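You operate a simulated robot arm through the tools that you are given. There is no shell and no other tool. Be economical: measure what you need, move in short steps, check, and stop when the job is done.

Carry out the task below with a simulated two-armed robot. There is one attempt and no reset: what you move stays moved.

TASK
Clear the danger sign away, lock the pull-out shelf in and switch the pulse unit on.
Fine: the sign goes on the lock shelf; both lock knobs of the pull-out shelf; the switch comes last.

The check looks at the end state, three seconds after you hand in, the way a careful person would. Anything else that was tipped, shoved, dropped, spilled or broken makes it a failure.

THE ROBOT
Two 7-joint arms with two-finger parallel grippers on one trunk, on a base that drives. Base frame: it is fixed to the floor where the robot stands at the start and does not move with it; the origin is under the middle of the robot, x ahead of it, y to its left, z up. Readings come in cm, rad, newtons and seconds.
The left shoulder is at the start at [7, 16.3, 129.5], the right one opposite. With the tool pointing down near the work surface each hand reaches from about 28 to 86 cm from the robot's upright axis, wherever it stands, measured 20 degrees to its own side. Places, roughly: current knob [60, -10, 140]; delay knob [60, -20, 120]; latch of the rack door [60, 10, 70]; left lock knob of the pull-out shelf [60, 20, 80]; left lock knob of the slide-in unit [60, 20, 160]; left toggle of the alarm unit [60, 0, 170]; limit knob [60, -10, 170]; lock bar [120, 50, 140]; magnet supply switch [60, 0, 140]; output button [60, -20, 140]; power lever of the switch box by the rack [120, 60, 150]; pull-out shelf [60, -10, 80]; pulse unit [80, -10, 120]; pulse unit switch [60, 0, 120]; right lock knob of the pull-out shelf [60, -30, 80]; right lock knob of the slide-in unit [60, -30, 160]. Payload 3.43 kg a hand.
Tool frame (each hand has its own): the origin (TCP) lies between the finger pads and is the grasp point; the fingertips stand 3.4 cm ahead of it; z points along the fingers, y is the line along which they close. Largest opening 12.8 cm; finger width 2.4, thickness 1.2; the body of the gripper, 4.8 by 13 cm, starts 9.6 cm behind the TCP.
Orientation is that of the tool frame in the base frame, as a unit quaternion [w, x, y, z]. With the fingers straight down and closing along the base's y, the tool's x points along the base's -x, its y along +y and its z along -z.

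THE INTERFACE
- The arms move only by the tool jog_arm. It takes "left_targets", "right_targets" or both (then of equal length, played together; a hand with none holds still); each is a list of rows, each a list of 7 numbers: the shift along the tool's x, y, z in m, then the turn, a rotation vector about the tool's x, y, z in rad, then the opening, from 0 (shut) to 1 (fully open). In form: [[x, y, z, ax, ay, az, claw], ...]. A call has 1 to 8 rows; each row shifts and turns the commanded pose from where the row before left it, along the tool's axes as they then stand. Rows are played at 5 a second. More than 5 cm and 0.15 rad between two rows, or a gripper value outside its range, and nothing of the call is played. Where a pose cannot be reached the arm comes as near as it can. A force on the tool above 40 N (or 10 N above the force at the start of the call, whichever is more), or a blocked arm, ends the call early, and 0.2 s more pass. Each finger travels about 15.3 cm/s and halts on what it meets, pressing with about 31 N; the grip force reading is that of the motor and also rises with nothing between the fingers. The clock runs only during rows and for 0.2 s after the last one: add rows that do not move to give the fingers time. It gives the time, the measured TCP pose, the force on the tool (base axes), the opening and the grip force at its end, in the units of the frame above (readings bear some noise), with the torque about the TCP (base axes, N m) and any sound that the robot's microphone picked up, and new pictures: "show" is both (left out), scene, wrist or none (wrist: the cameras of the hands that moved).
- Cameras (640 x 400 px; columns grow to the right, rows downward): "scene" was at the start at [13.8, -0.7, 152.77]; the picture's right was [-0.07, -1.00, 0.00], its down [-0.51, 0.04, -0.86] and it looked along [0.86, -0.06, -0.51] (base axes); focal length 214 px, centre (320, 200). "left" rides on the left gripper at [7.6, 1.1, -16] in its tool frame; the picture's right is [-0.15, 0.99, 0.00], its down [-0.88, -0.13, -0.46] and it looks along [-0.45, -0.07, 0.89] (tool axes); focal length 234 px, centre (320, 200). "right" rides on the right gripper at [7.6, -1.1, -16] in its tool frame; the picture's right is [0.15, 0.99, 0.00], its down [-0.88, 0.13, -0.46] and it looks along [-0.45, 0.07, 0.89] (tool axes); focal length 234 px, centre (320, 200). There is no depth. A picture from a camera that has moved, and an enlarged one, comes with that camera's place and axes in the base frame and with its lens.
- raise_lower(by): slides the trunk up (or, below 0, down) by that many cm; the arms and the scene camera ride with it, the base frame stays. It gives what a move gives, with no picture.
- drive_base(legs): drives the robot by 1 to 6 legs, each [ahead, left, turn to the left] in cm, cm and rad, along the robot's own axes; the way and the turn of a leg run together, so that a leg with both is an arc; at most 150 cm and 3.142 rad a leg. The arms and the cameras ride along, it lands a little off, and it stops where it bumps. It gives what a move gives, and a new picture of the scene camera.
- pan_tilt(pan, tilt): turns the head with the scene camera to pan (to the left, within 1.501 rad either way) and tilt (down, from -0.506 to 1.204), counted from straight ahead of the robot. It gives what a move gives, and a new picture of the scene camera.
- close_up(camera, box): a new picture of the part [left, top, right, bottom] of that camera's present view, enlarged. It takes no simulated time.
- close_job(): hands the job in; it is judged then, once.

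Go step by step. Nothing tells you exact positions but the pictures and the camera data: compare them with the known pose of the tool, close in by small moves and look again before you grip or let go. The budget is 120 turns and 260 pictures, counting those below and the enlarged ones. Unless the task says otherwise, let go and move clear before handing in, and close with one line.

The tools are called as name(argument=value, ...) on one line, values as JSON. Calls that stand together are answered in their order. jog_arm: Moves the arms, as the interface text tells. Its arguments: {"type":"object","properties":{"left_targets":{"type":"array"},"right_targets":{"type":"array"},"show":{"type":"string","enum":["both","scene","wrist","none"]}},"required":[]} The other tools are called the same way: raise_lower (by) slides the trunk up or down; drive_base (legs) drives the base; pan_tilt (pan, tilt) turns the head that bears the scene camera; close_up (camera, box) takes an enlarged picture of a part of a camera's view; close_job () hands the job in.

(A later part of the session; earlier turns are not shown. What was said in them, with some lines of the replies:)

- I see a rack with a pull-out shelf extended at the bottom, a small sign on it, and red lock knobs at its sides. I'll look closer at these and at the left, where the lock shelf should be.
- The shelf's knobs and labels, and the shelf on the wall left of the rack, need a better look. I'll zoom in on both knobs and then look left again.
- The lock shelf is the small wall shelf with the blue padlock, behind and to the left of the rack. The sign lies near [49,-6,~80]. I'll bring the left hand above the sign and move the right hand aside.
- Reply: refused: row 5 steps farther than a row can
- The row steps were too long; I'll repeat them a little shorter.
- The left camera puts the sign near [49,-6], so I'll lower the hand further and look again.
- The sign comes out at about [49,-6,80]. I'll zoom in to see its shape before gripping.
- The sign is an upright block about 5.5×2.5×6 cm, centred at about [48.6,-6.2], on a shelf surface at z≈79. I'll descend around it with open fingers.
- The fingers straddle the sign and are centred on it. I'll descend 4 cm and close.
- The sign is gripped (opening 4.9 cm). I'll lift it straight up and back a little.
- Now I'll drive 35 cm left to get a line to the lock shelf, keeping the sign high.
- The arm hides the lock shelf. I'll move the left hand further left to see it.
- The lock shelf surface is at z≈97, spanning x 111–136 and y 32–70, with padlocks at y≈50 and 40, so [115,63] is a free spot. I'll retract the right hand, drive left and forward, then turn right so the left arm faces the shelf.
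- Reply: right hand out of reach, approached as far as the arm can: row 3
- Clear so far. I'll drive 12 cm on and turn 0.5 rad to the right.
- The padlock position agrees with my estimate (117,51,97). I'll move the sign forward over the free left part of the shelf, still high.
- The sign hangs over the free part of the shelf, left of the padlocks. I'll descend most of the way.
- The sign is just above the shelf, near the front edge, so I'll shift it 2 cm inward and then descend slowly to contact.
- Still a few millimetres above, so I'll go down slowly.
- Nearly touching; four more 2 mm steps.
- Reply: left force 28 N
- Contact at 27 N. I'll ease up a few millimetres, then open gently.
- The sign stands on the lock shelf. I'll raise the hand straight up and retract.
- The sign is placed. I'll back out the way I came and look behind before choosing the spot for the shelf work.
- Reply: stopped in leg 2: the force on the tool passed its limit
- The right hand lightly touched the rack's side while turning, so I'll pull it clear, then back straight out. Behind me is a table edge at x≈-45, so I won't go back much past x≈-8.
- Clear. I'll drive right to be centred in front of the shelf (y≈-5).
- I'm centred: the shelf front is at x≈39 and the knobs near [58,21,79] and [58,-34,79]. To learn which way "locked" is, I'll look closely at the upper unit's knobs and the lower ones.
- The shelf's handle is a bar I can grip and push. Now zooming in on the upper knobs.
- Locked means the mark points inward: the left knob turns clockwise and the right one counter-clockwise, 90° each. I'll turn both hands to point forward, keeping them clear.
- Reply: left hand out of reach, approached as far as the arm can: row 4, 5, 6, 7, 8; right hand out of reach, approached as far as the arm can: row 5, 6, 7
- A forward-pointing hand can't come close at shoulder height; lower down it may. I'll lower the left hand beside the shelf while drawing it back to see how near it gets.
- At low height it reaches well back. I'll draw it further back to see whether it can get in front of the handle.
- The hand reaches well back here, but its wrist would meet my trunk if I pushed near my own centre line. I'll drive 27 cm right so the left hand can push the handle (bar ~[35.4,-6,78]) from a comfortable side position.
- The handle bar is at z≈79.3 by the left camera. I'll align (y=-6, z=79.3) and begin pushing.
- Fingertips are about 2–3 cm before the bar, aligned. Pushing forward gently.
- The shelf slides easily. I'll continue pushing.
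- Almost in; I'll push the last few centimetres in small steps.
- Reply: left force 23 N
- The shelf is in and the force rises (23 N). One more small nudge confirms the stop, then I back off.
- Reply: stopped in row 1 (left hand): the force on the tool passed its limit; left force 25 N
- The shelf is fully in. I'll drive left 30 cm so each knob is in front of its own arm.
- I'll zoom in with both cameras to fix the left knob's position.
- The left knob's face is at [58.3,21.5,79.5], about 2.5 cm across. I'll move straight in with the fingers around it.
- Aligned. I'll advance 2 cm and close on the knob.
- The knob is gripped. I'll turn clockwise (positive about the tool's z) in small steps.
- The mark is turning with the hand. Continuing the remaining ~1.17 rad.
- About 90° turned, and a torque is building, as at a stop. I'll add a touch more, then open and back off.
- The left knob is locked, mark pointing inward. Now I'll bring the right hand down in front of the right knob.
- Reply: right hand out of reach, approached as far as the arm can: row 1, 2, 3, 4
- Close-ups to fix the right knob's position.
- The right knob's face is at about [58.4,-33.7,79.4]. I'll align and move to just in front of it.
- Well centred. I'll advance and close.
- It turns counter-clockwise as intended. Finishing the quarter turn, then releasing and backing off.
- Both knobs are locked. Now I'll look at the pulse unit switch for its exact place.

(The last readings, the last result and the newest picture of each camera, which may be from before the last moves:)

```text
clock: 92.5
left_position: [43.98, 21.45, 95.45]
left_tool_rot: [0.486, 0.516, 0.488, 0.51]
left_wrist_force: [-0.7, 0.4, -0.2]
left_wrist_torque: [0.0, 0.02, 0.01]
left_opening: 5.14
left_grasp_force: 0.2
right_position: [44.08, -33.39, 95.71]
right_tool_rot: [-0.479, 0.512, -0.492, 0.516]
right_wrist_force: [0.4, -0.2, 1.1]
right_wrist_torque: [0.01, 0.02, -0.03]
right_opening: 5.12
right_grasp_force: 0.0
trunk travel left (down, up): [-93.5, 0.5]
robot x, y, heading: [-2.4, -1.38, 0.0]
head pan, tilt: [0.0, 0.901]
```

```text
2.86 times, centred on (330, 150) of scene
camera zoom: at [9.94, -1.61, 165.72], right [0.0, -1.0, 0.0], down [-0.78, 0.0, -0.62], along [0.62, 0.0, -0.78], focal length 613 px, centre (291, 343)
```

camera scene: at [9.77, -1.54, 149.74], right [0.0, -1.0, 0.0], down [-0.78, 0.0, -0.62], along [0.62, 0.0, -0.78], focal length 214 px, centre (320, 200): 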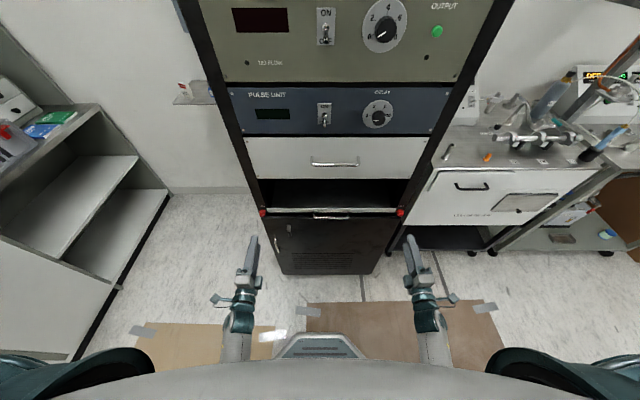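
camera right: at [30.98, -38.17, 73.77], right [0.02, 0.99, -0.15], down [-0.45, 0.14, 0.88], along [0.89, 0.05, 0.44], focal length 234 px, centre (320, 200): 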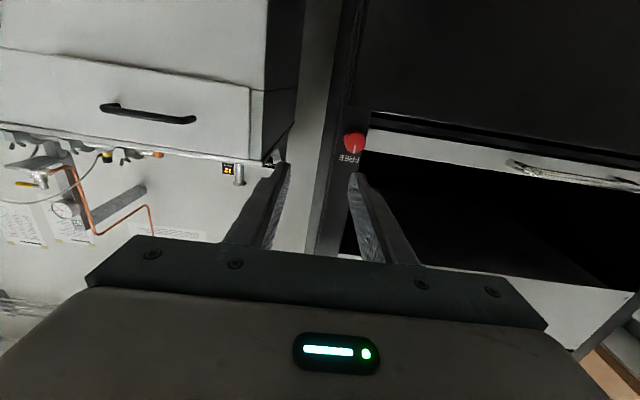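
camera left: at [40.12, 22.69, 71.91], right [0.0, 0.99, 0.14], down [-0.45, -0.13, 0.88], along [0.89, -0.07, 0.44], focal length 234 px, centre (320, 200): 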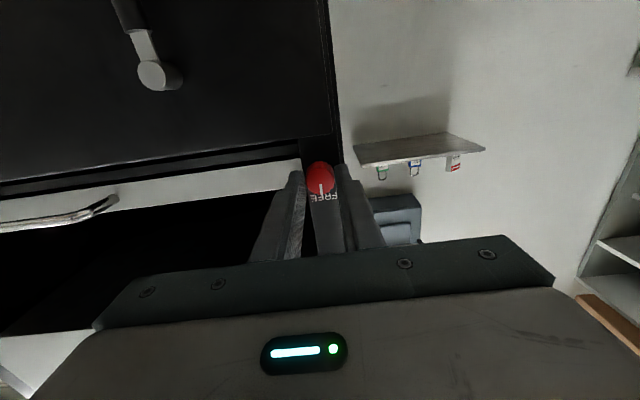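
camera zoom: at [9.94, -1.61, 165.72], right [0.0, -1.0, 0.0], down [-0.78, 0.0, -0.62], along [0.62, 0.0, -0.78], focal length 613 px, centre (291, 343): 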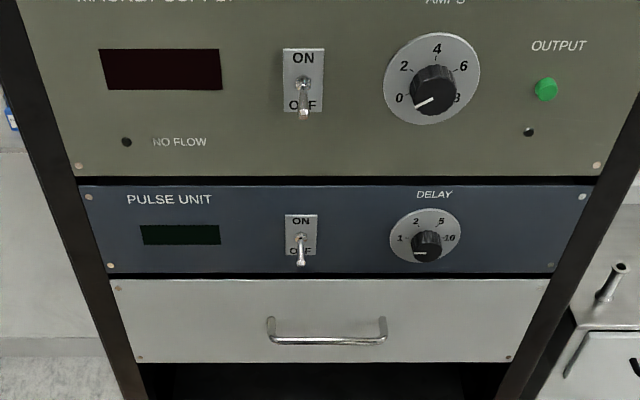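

The lever tip is near [59,-2.7,118], pointing down to OFF. I'll drive 20 cm right so the left hand faces it, then raise the closed hand.

drive_base(legs=[[0, -22, 0]])

jog_arm(left_targets=[[0, 0.04, 0, 0, 0, -0.05, 0], [0, 0.04, 0, 0, 0, 0, 0], [0, 0.04, 0, 0, 0, 0, 0], [0, 0.04, 0, 0, 0, 0, 0], [0, 0.03, 0, 0, 0, 0, 0], [0, 0, 0, 0, 0, 0, 0]], show="both")

```text
clock: 94.2
left_position: [43.9, -0.22, 95.37]
left_tool_rot: [0.486, 0.515, 0.488, 0.511]
left_wrist_force: [-0.7, -0.3, 0.6]
left_wrist_torque: [0.01, 0.0, -0.01]
left_opening: 5.11
left_grasp_force: 0.0
right_position: [44.18, -55.24, 95.63]
right_tool_rot: [-0.479, 0.512, -0.492, 0.516]
right_wrist_force: [0.4, -0.1, 0.4]
right_wrist_torque: [-0.01, 0.03, -0.01]
right_opening: 5.12
right_grasp_force: 0.0
trunk travel left (down, up): [-93.5, 0.5]
robot x, y, heading: [-2.69, -23.46, -0.003]
head pan, tilt: [0.0, 0.901]
camera scene: at [9.92, -23.41, 165.73], right [0.0, -1.0, 0.0], down [-0.78, 0.0, -0.62], along [0.62, 0.0, -0.78], focal length 214 px, centre (320, 200)
```

scene: 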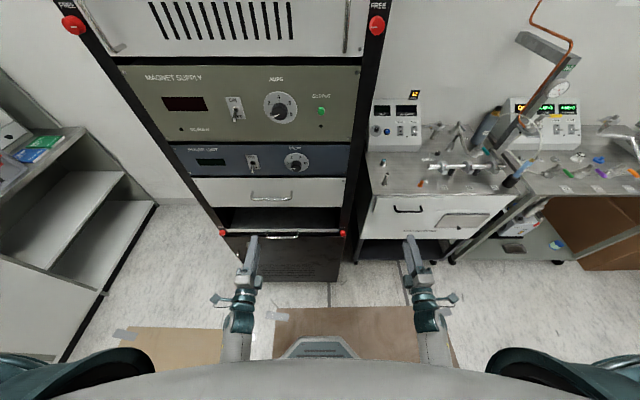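

```text
clock: 95.6
left_position: [44.11, -0.62, 114.58]
left_tool_rot: [0.497, 0.504, 0.5, 0.499]
left_wrist_force: [-0.2, -0.7, 0.6]
left_wrist_torque: [0.02, 0.03, 0.0]
left_opening: 0.0
left_grasp_force: 31.1
right_position: [44.1, -55.36, 95.64]
right_tool_rot: [-0.479, 0.512, -0.493, 0.515]
right_wrist_force: [-0.3, -0.3, -0.1]
right_wrist_torque: [0.03, -0.01, -0.01]
right_opening: 5.09
right_grasp_force: 0.0
trunk travel left (down, up): [-93.5, 0.5]
robot x, y, heading: [-2.47, -23.46, 0.001]
head pan, tilt: [0.0, 0.901]
camera scene: at [9.9, -23.58, 165.73], right [0.0, -1.0, 0.0], down [-0.78, 0.0, -0.62], along [0.62, 0.0, -0.78], focal length 214 px, centre (320, 200)
camera left: at [28.17, 6.99, 115.77], right [0.01, -0.15, 0.99], down [-0.46, -0.88, -0.13], along [0.89, -0.45, -0.07], focal length 234 px, centre (320, 200)
```

scene: 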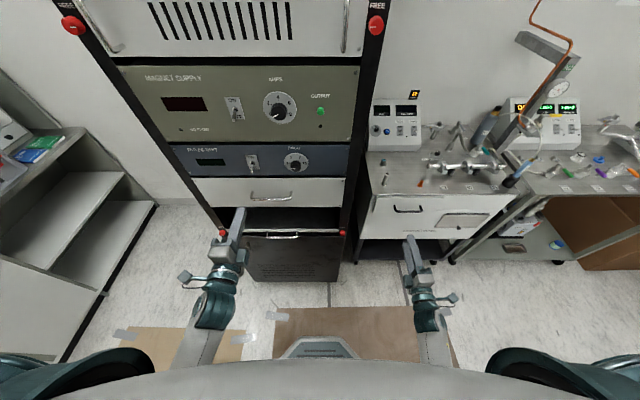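
left: 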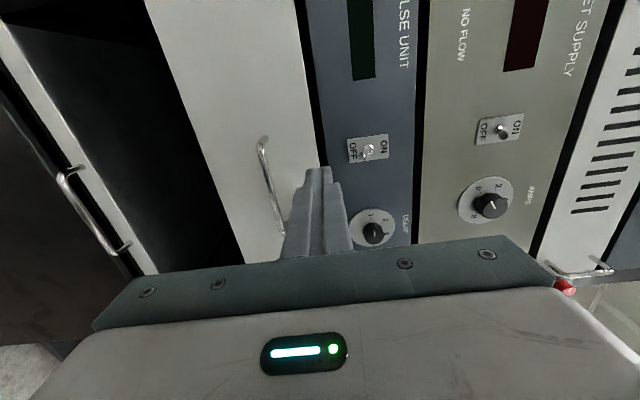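

The left camera now sees the switch from the side; zooming for its exact place.

close_up(camera="left", box=[330, 120, 410, 180])

close_up(camera="scene", box=[225, 140, 285, 185])

```text
6.67 times, centred on (370, 150) of left
camera zoom: at [28.17, 6.99, 115.77], right [0.01, -0.15, 0.99], down [-0.46, -0.88, -0.13], along [0.89, -0.45, -0.07], focal length 1561 px, centre (-13, 533)
```

zoom: 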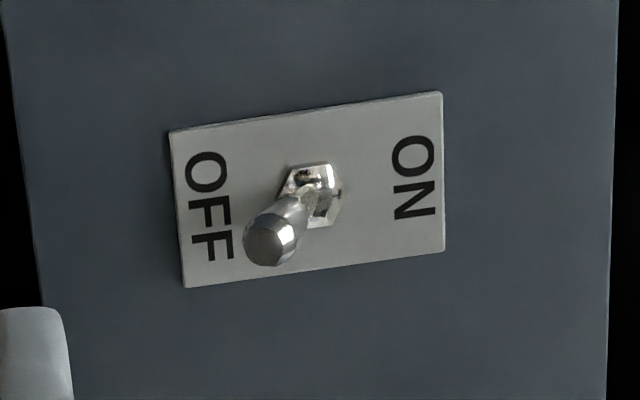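

```text
8.89 times, centred on (255, 162) of scene
camera zoom: at [9.9, -23.58, 165.73], right [0.0, -1.0, 0.0], down [-0.78, 0.0, -0.62], along [0.62, 0.0, -0.78], focal length 1906 px, centre (898, 533)
```

zoom: 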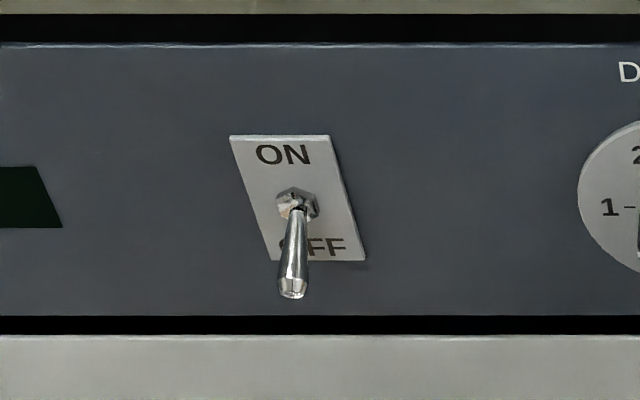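

The tip is at about [57.1,-2.5,119.5] and the pivot at [60,-2.5,121.2]. I'll bring the closed fingertips under the lever, stopping short to check.

jog_arm(left_targets=[[-0.019, 0.021, 0.0, 0, 0, 0, 0], [0, 0, 0.03, 0, 0, 0, 0], [0, 0, 0.03, 0, 0, 0, 0], [0, 0, 0.02, 0, 0, 0, 0], [0, 0, 0, 0, 0, 0, 0]], show="none")

close_up(camera="left", box=[260, 110, 420, 230])

close_up(camera="scene", box=[225, 140, 285, 185])

```text
clock: 96.8
left_position: [52.05, -2.61, 116.51]
left_tool_rot: [0.498, 0.503, 0.501, 0.499]
left_wrist_force: [0.6, -0.1, -0.9]
left_wrist_torque: [0.03, 0.0, -0.01]
left_opening: 0.0
left_grasp_force: 31.0
right_position: [44.11, -55.28, 95.65]
right_tool_rot: [-0.48, 0.512, -0.492, 0.515]
right_wrist_force: [0.4, 0.2, 0.5]
right_wrist_torque: [0.04, -0.01, -0.02]
right_opening: 5.12
right_grasp_force: 0.2
trunk travel left (down, up): [-93.5, 0.5]
robot x, y, heading: [-2.68, -23.66, 0.004]
head pan, tilt: [0.0, 0.901]
```

```text
3.33 times, centred on (340, 170) of left
camera zoom: at [36.25, 5.1, 117.73], right [0.01, -0.15, 0.99], down [-0.46, -0.88, -0.13], along [0.89, -0.45, -0.07], focal length 781 px, centre (253, 300)
```

zoom: 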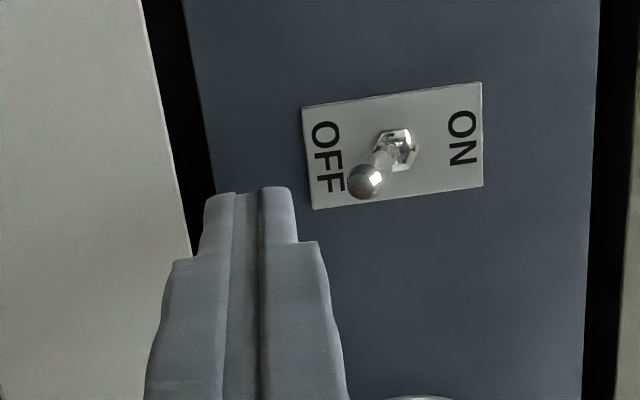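

```text
8.89 times, centred on (255, 162) of scene
camera zoom: at [9.89, -23.5, 165.73], right [0.0, -1.0, 0.0], down [-0.78, 0.0, -0.62], along [0.62, 0.0, -0.78], focal length 1906 px, centre (898, 533)
```

zoom: 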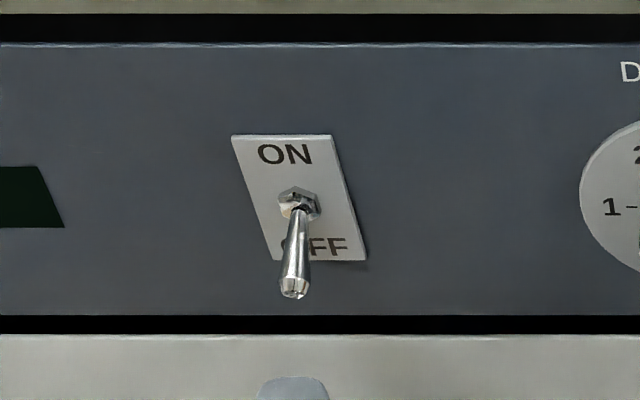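

The fingertips are centred and clear below the lever. I'll advance 3.2 cm under it and lift.

jog_arm(left_targets=[[0, 0, 0.016, 0, 0, 0, 0], [0, 0, 0.016, 0, 0, 0, 0], [0, 0, 0, 0, 0, 0, 0]], show="none")

close_up(camera="left", box=[260, 110, 420, 230])

close_up(camera="scene", box=[225, 140, 285, 185])

```text
clock: 97.6
left_position: [55.29, -2.56, 116.51]
left_tool_rot: [0.497, 0.504, 0.5, 0.499]
left_wrist_force: [0.5, -0.2, 0.2]
left_wrist_torque: [-0.02, -0.03, -0.01]
left_opening: 0.0
left_grasp_force: 30.1
right_position: [44.16, -55.36, 95.63]
right_tool_rot: [-0.479, 0.512, -0.493, 0.516]
right_wrist_force: [-0.4, -0.8, -0.5]
right_wrist_torque: [0.03, 0.02, -0.03]
right_opening: 5.12
right_grasp_force: 0.0
trunk travel left (down, up): [-93.5, 0.5]
robot x, y, heading: [-2.22, -23.41, 0.003]
head pan, tilt: [0.0, 0.901]
```

```text
3.33 times, centred on (340, 170) of left
camera zoom: at [39.38, 5.11, 117.71], right [0.01, -0.15, 0.99], down [-0.46, -0.88, -0.13], along [0.89, -0.45, -0.07], focal length 781 px, centre (253, 300)
```

zoom: 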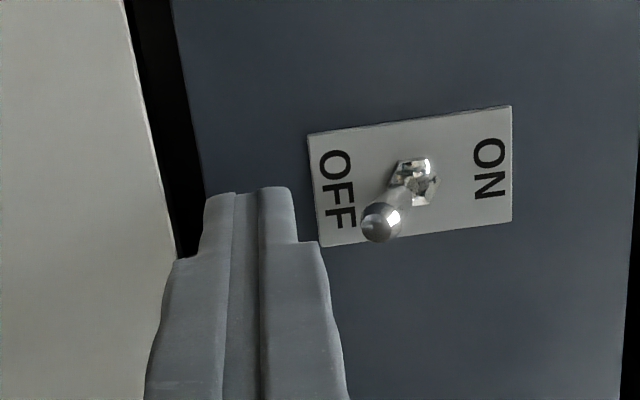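

```text
8.89 times, centred on (255, 162) of scene
camera zoom: at [9.84, -23.54, 165.73], right [0.0, -1.0, 0.0], down [-0.78, 0.0, -0.62], along [0.62, 0.0, -0.78], focal length 1906 px, centre (898, 533)
```

zoom: 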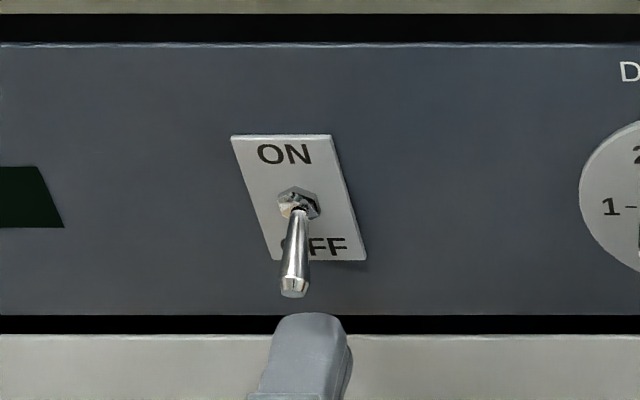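

In place under the lever. Lifting in small steps.

jog_arm(left_targets=[[0, 0.01, 0, 0, 0, 0, 0], [0, 0.008, 0, 0, 0, 0, 0], [0, 0.008, 0, 0, 0, 0, 0], [0, 0.008, 0, 0, 0, 0, 0], [0, 0.008, 0, 0, 0, 0, 0], [0, 0.006, 0, 0, 0, 0, 0], [0, 0, 0, 0, 0, 0, 0]], show="none")

close_up(camera="left", box=[260, 110, 420, 230])

close_up(camera="scene", box=[175, 130, 325, 210])

```text
clock: 99.2
left_position: [55.29, -2.47, 120.5]
left_tool_rot: [0.492, 0.508, 0.505, 0.494]
left_wrist_force: [-0.1, 1.1, -7.9]
left_wrist_torque: [-0.02, 0.3, 0.05]
left_opening: 0.0
left_grasp_force: 31.3
right_position: [44.24, -55.29, 95.56]
right_tool_rot: [-0.479, 0.512, -0.493, 0.515]
right_wrist_force: [-0.2, 0.5, 0.6]
right_wrist_torque: [0.02, 0.0, 0.0]
right_opening: 5.13
right_grasp_force: 0.0
trunk travel left (down, up): [-93.5, 0.5]
robot x, y, heading: [-2.39, -23.74, 0.003]
head pan, tilt: [0.0, 0.901]
stopped in row 7 (left hand): the force on the tool passed its limit (the readings are from after the stop); the commanded pose is now the measured one
```

```text
3.33 times, centred on (340, 170) of left
camera zoom: at [39.46, 5.1, 122.0], right [0.03, -0.15, 0.99], down [-0.46, -0.88, -0.12], along [0.89, -0.45, -0.09], focal length 781 px, centre (253, 300)
```

zoom: 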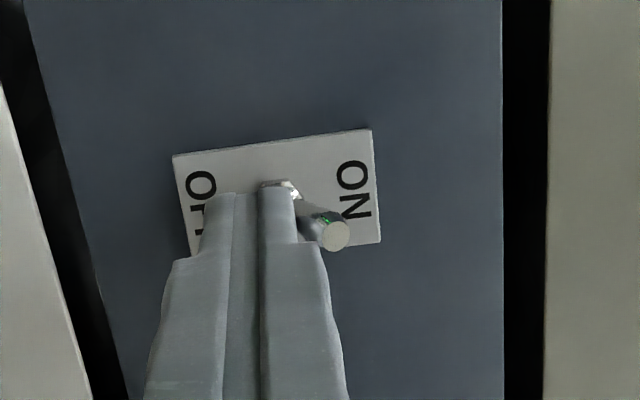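

```text
4.27 times, centred on (250, 170) of scene
camera zoom: at [10.01, -23.48, 165.75], right [0.0, -1.0, 0.0], down [-0.78, 0.0, -0.62], along [0.62, 0.0, -0.78], focal length 915 px, centre (619, 328)
```

zoom: 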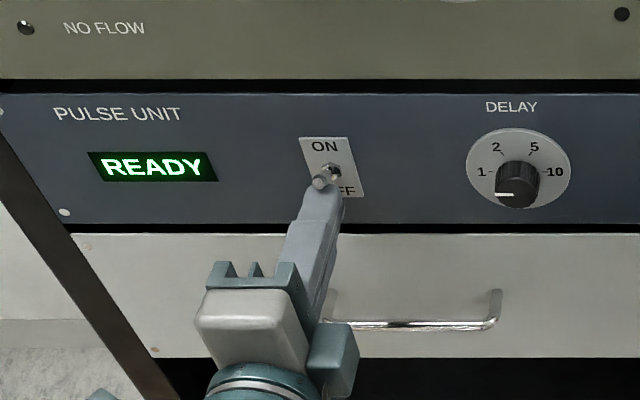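

The unit shows READY and the lever points to ON. I'll lower slightly and back out.

jog_arm(left_targets=[[0, -0.012, 0, 0, 0, 0, 0], [0, 0, -0.03, 0, 0, 0, 0], [0, 0, -0.04, 0, 0, 0, 0], [0, 0, -0.03, 0, 0, 0, 0], [0, 0, 0, 0, 0, 0, 0]], show="scene")

close_up(camera="scene", box=[130, 100, 370, 270])

pan_tilt(pan=0.7, tilt=0.5)

```text
clock: 100.4
left_position: [45.51, -2.74, 119.12]
left_tool_rot: [0.494, 0.507, 0.504, 0.495]
left_wrist_force: [1.4, -1.0, -0.4]
left_wrist_torque: [-0.01, 0.01, -0.03]
left_opening: 0.01
left_grasp_force: 30.6
left hand out of reach, approached as far as the arm can: row 4
right_position: [44.29, -55.3, 95.64]
right_tool_rot: [-0.479, 0.512, -0.493, 0.515]
right_wrist_force: [0.0, -0.5, -0.6]
right_wrist_torque: [-0.03, 0.01, 0.03]
right_opening: 5.12
right_grasp_force: 0.0
trunk travel left (down, up): [-93.5, 0.5]
robot x, y, heading: [-2.27, -23.72, 0.008]
head pan, tilt: [0.0, 0.901]
camera scene: at [10.01, -23.5, 165.72], right [0.0, -1.0, 0.0], down [-0.78, 0.0, -0.62], along [0.62, 0.0, -0.78], focal length 214 px, centre (320, 200)
```

scene: 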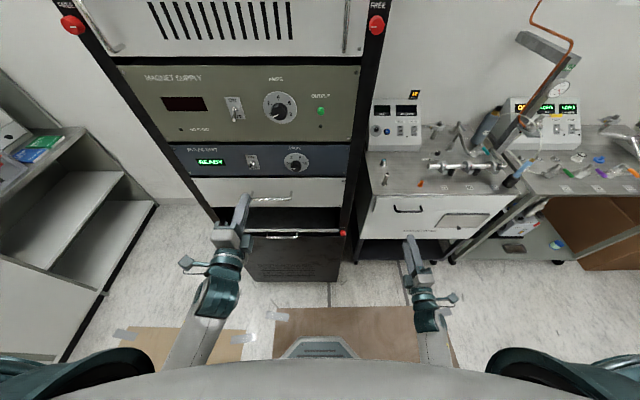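

```text
2.35 times, centred on (250, 185) of scene
camera zoom: at [10.01, -23.5, 165.72], right [0.0, -1.0, 0.0], down [-0.78, 0.0, -0.62], along [0.62, 0.0, -0.78], focal length 505 px, centre (485, 235)
```

zoom: 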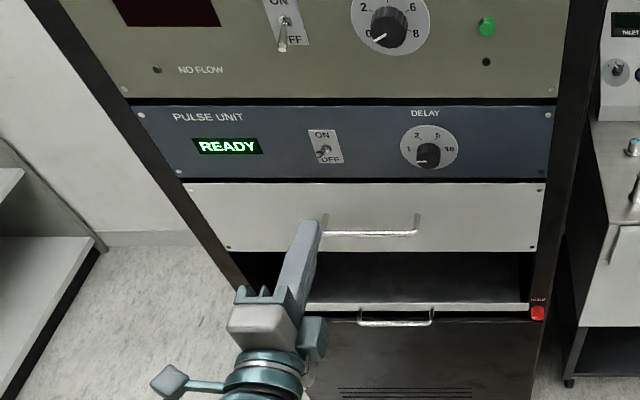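

```text
clock: 101.5
left_position: [45.54, -2.64, 119.24]
left_tool_rot: [0.494, 0.507, 0.504, 0.495]
left_wrist_force: [0.0, 1.1, 0.3]
left_wrist_torque: [0.04, -0.02, 0.0]
left_opening: 0.0
left_grasp_force: 30.8
right_position: [44.14, -55.25, 95.64]
right_tool_rot: [-0.48, 0.511, -0.493, 0.515]
right_wrist_force: [0.5, 0.1, 0.0]
right_wrist_torque: [0.02, -0.02, -0.02]
right_opening: 5.13
right_grasp_force: 0.0
trunk travel left (down, up): [-93.5, 0.5]
robot x, y, heading: [-2.31, -23.33, -0.0]
head pan, tilt: [0.7, 0.499]
camera scene: at [9.33, -17.67, 169.11], right [0.64, -0.77, 0.0], down [-0.37, -0.31, -0.88], along [0.67, 0.56, -0.48], focal length 214 px, centre (320, 200)
```

scene: 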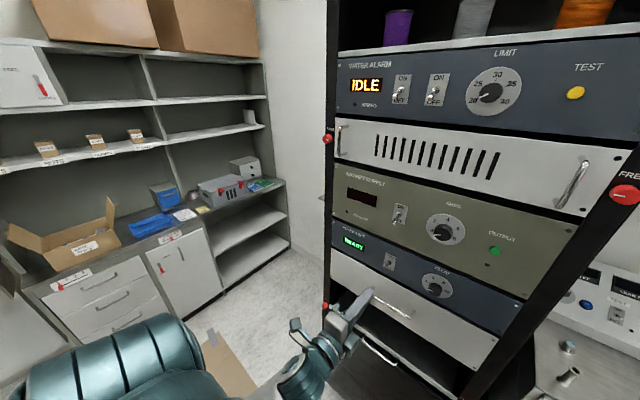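

The sign stands on the lock shelf, the shelf is in with both knobs locked, the switch is ON with READY showing, and both hands are clear. I'll hand in.

close_job()

```text
The job is handed in.
```

The danger sign is on the lock shelf, the pull-out shelf is pushed in with both knobs locked, and the pulse unit, switched on last, shows READY. The right hand brushed the rack's left side once while I was turning; I saw nothing moved or damaged.
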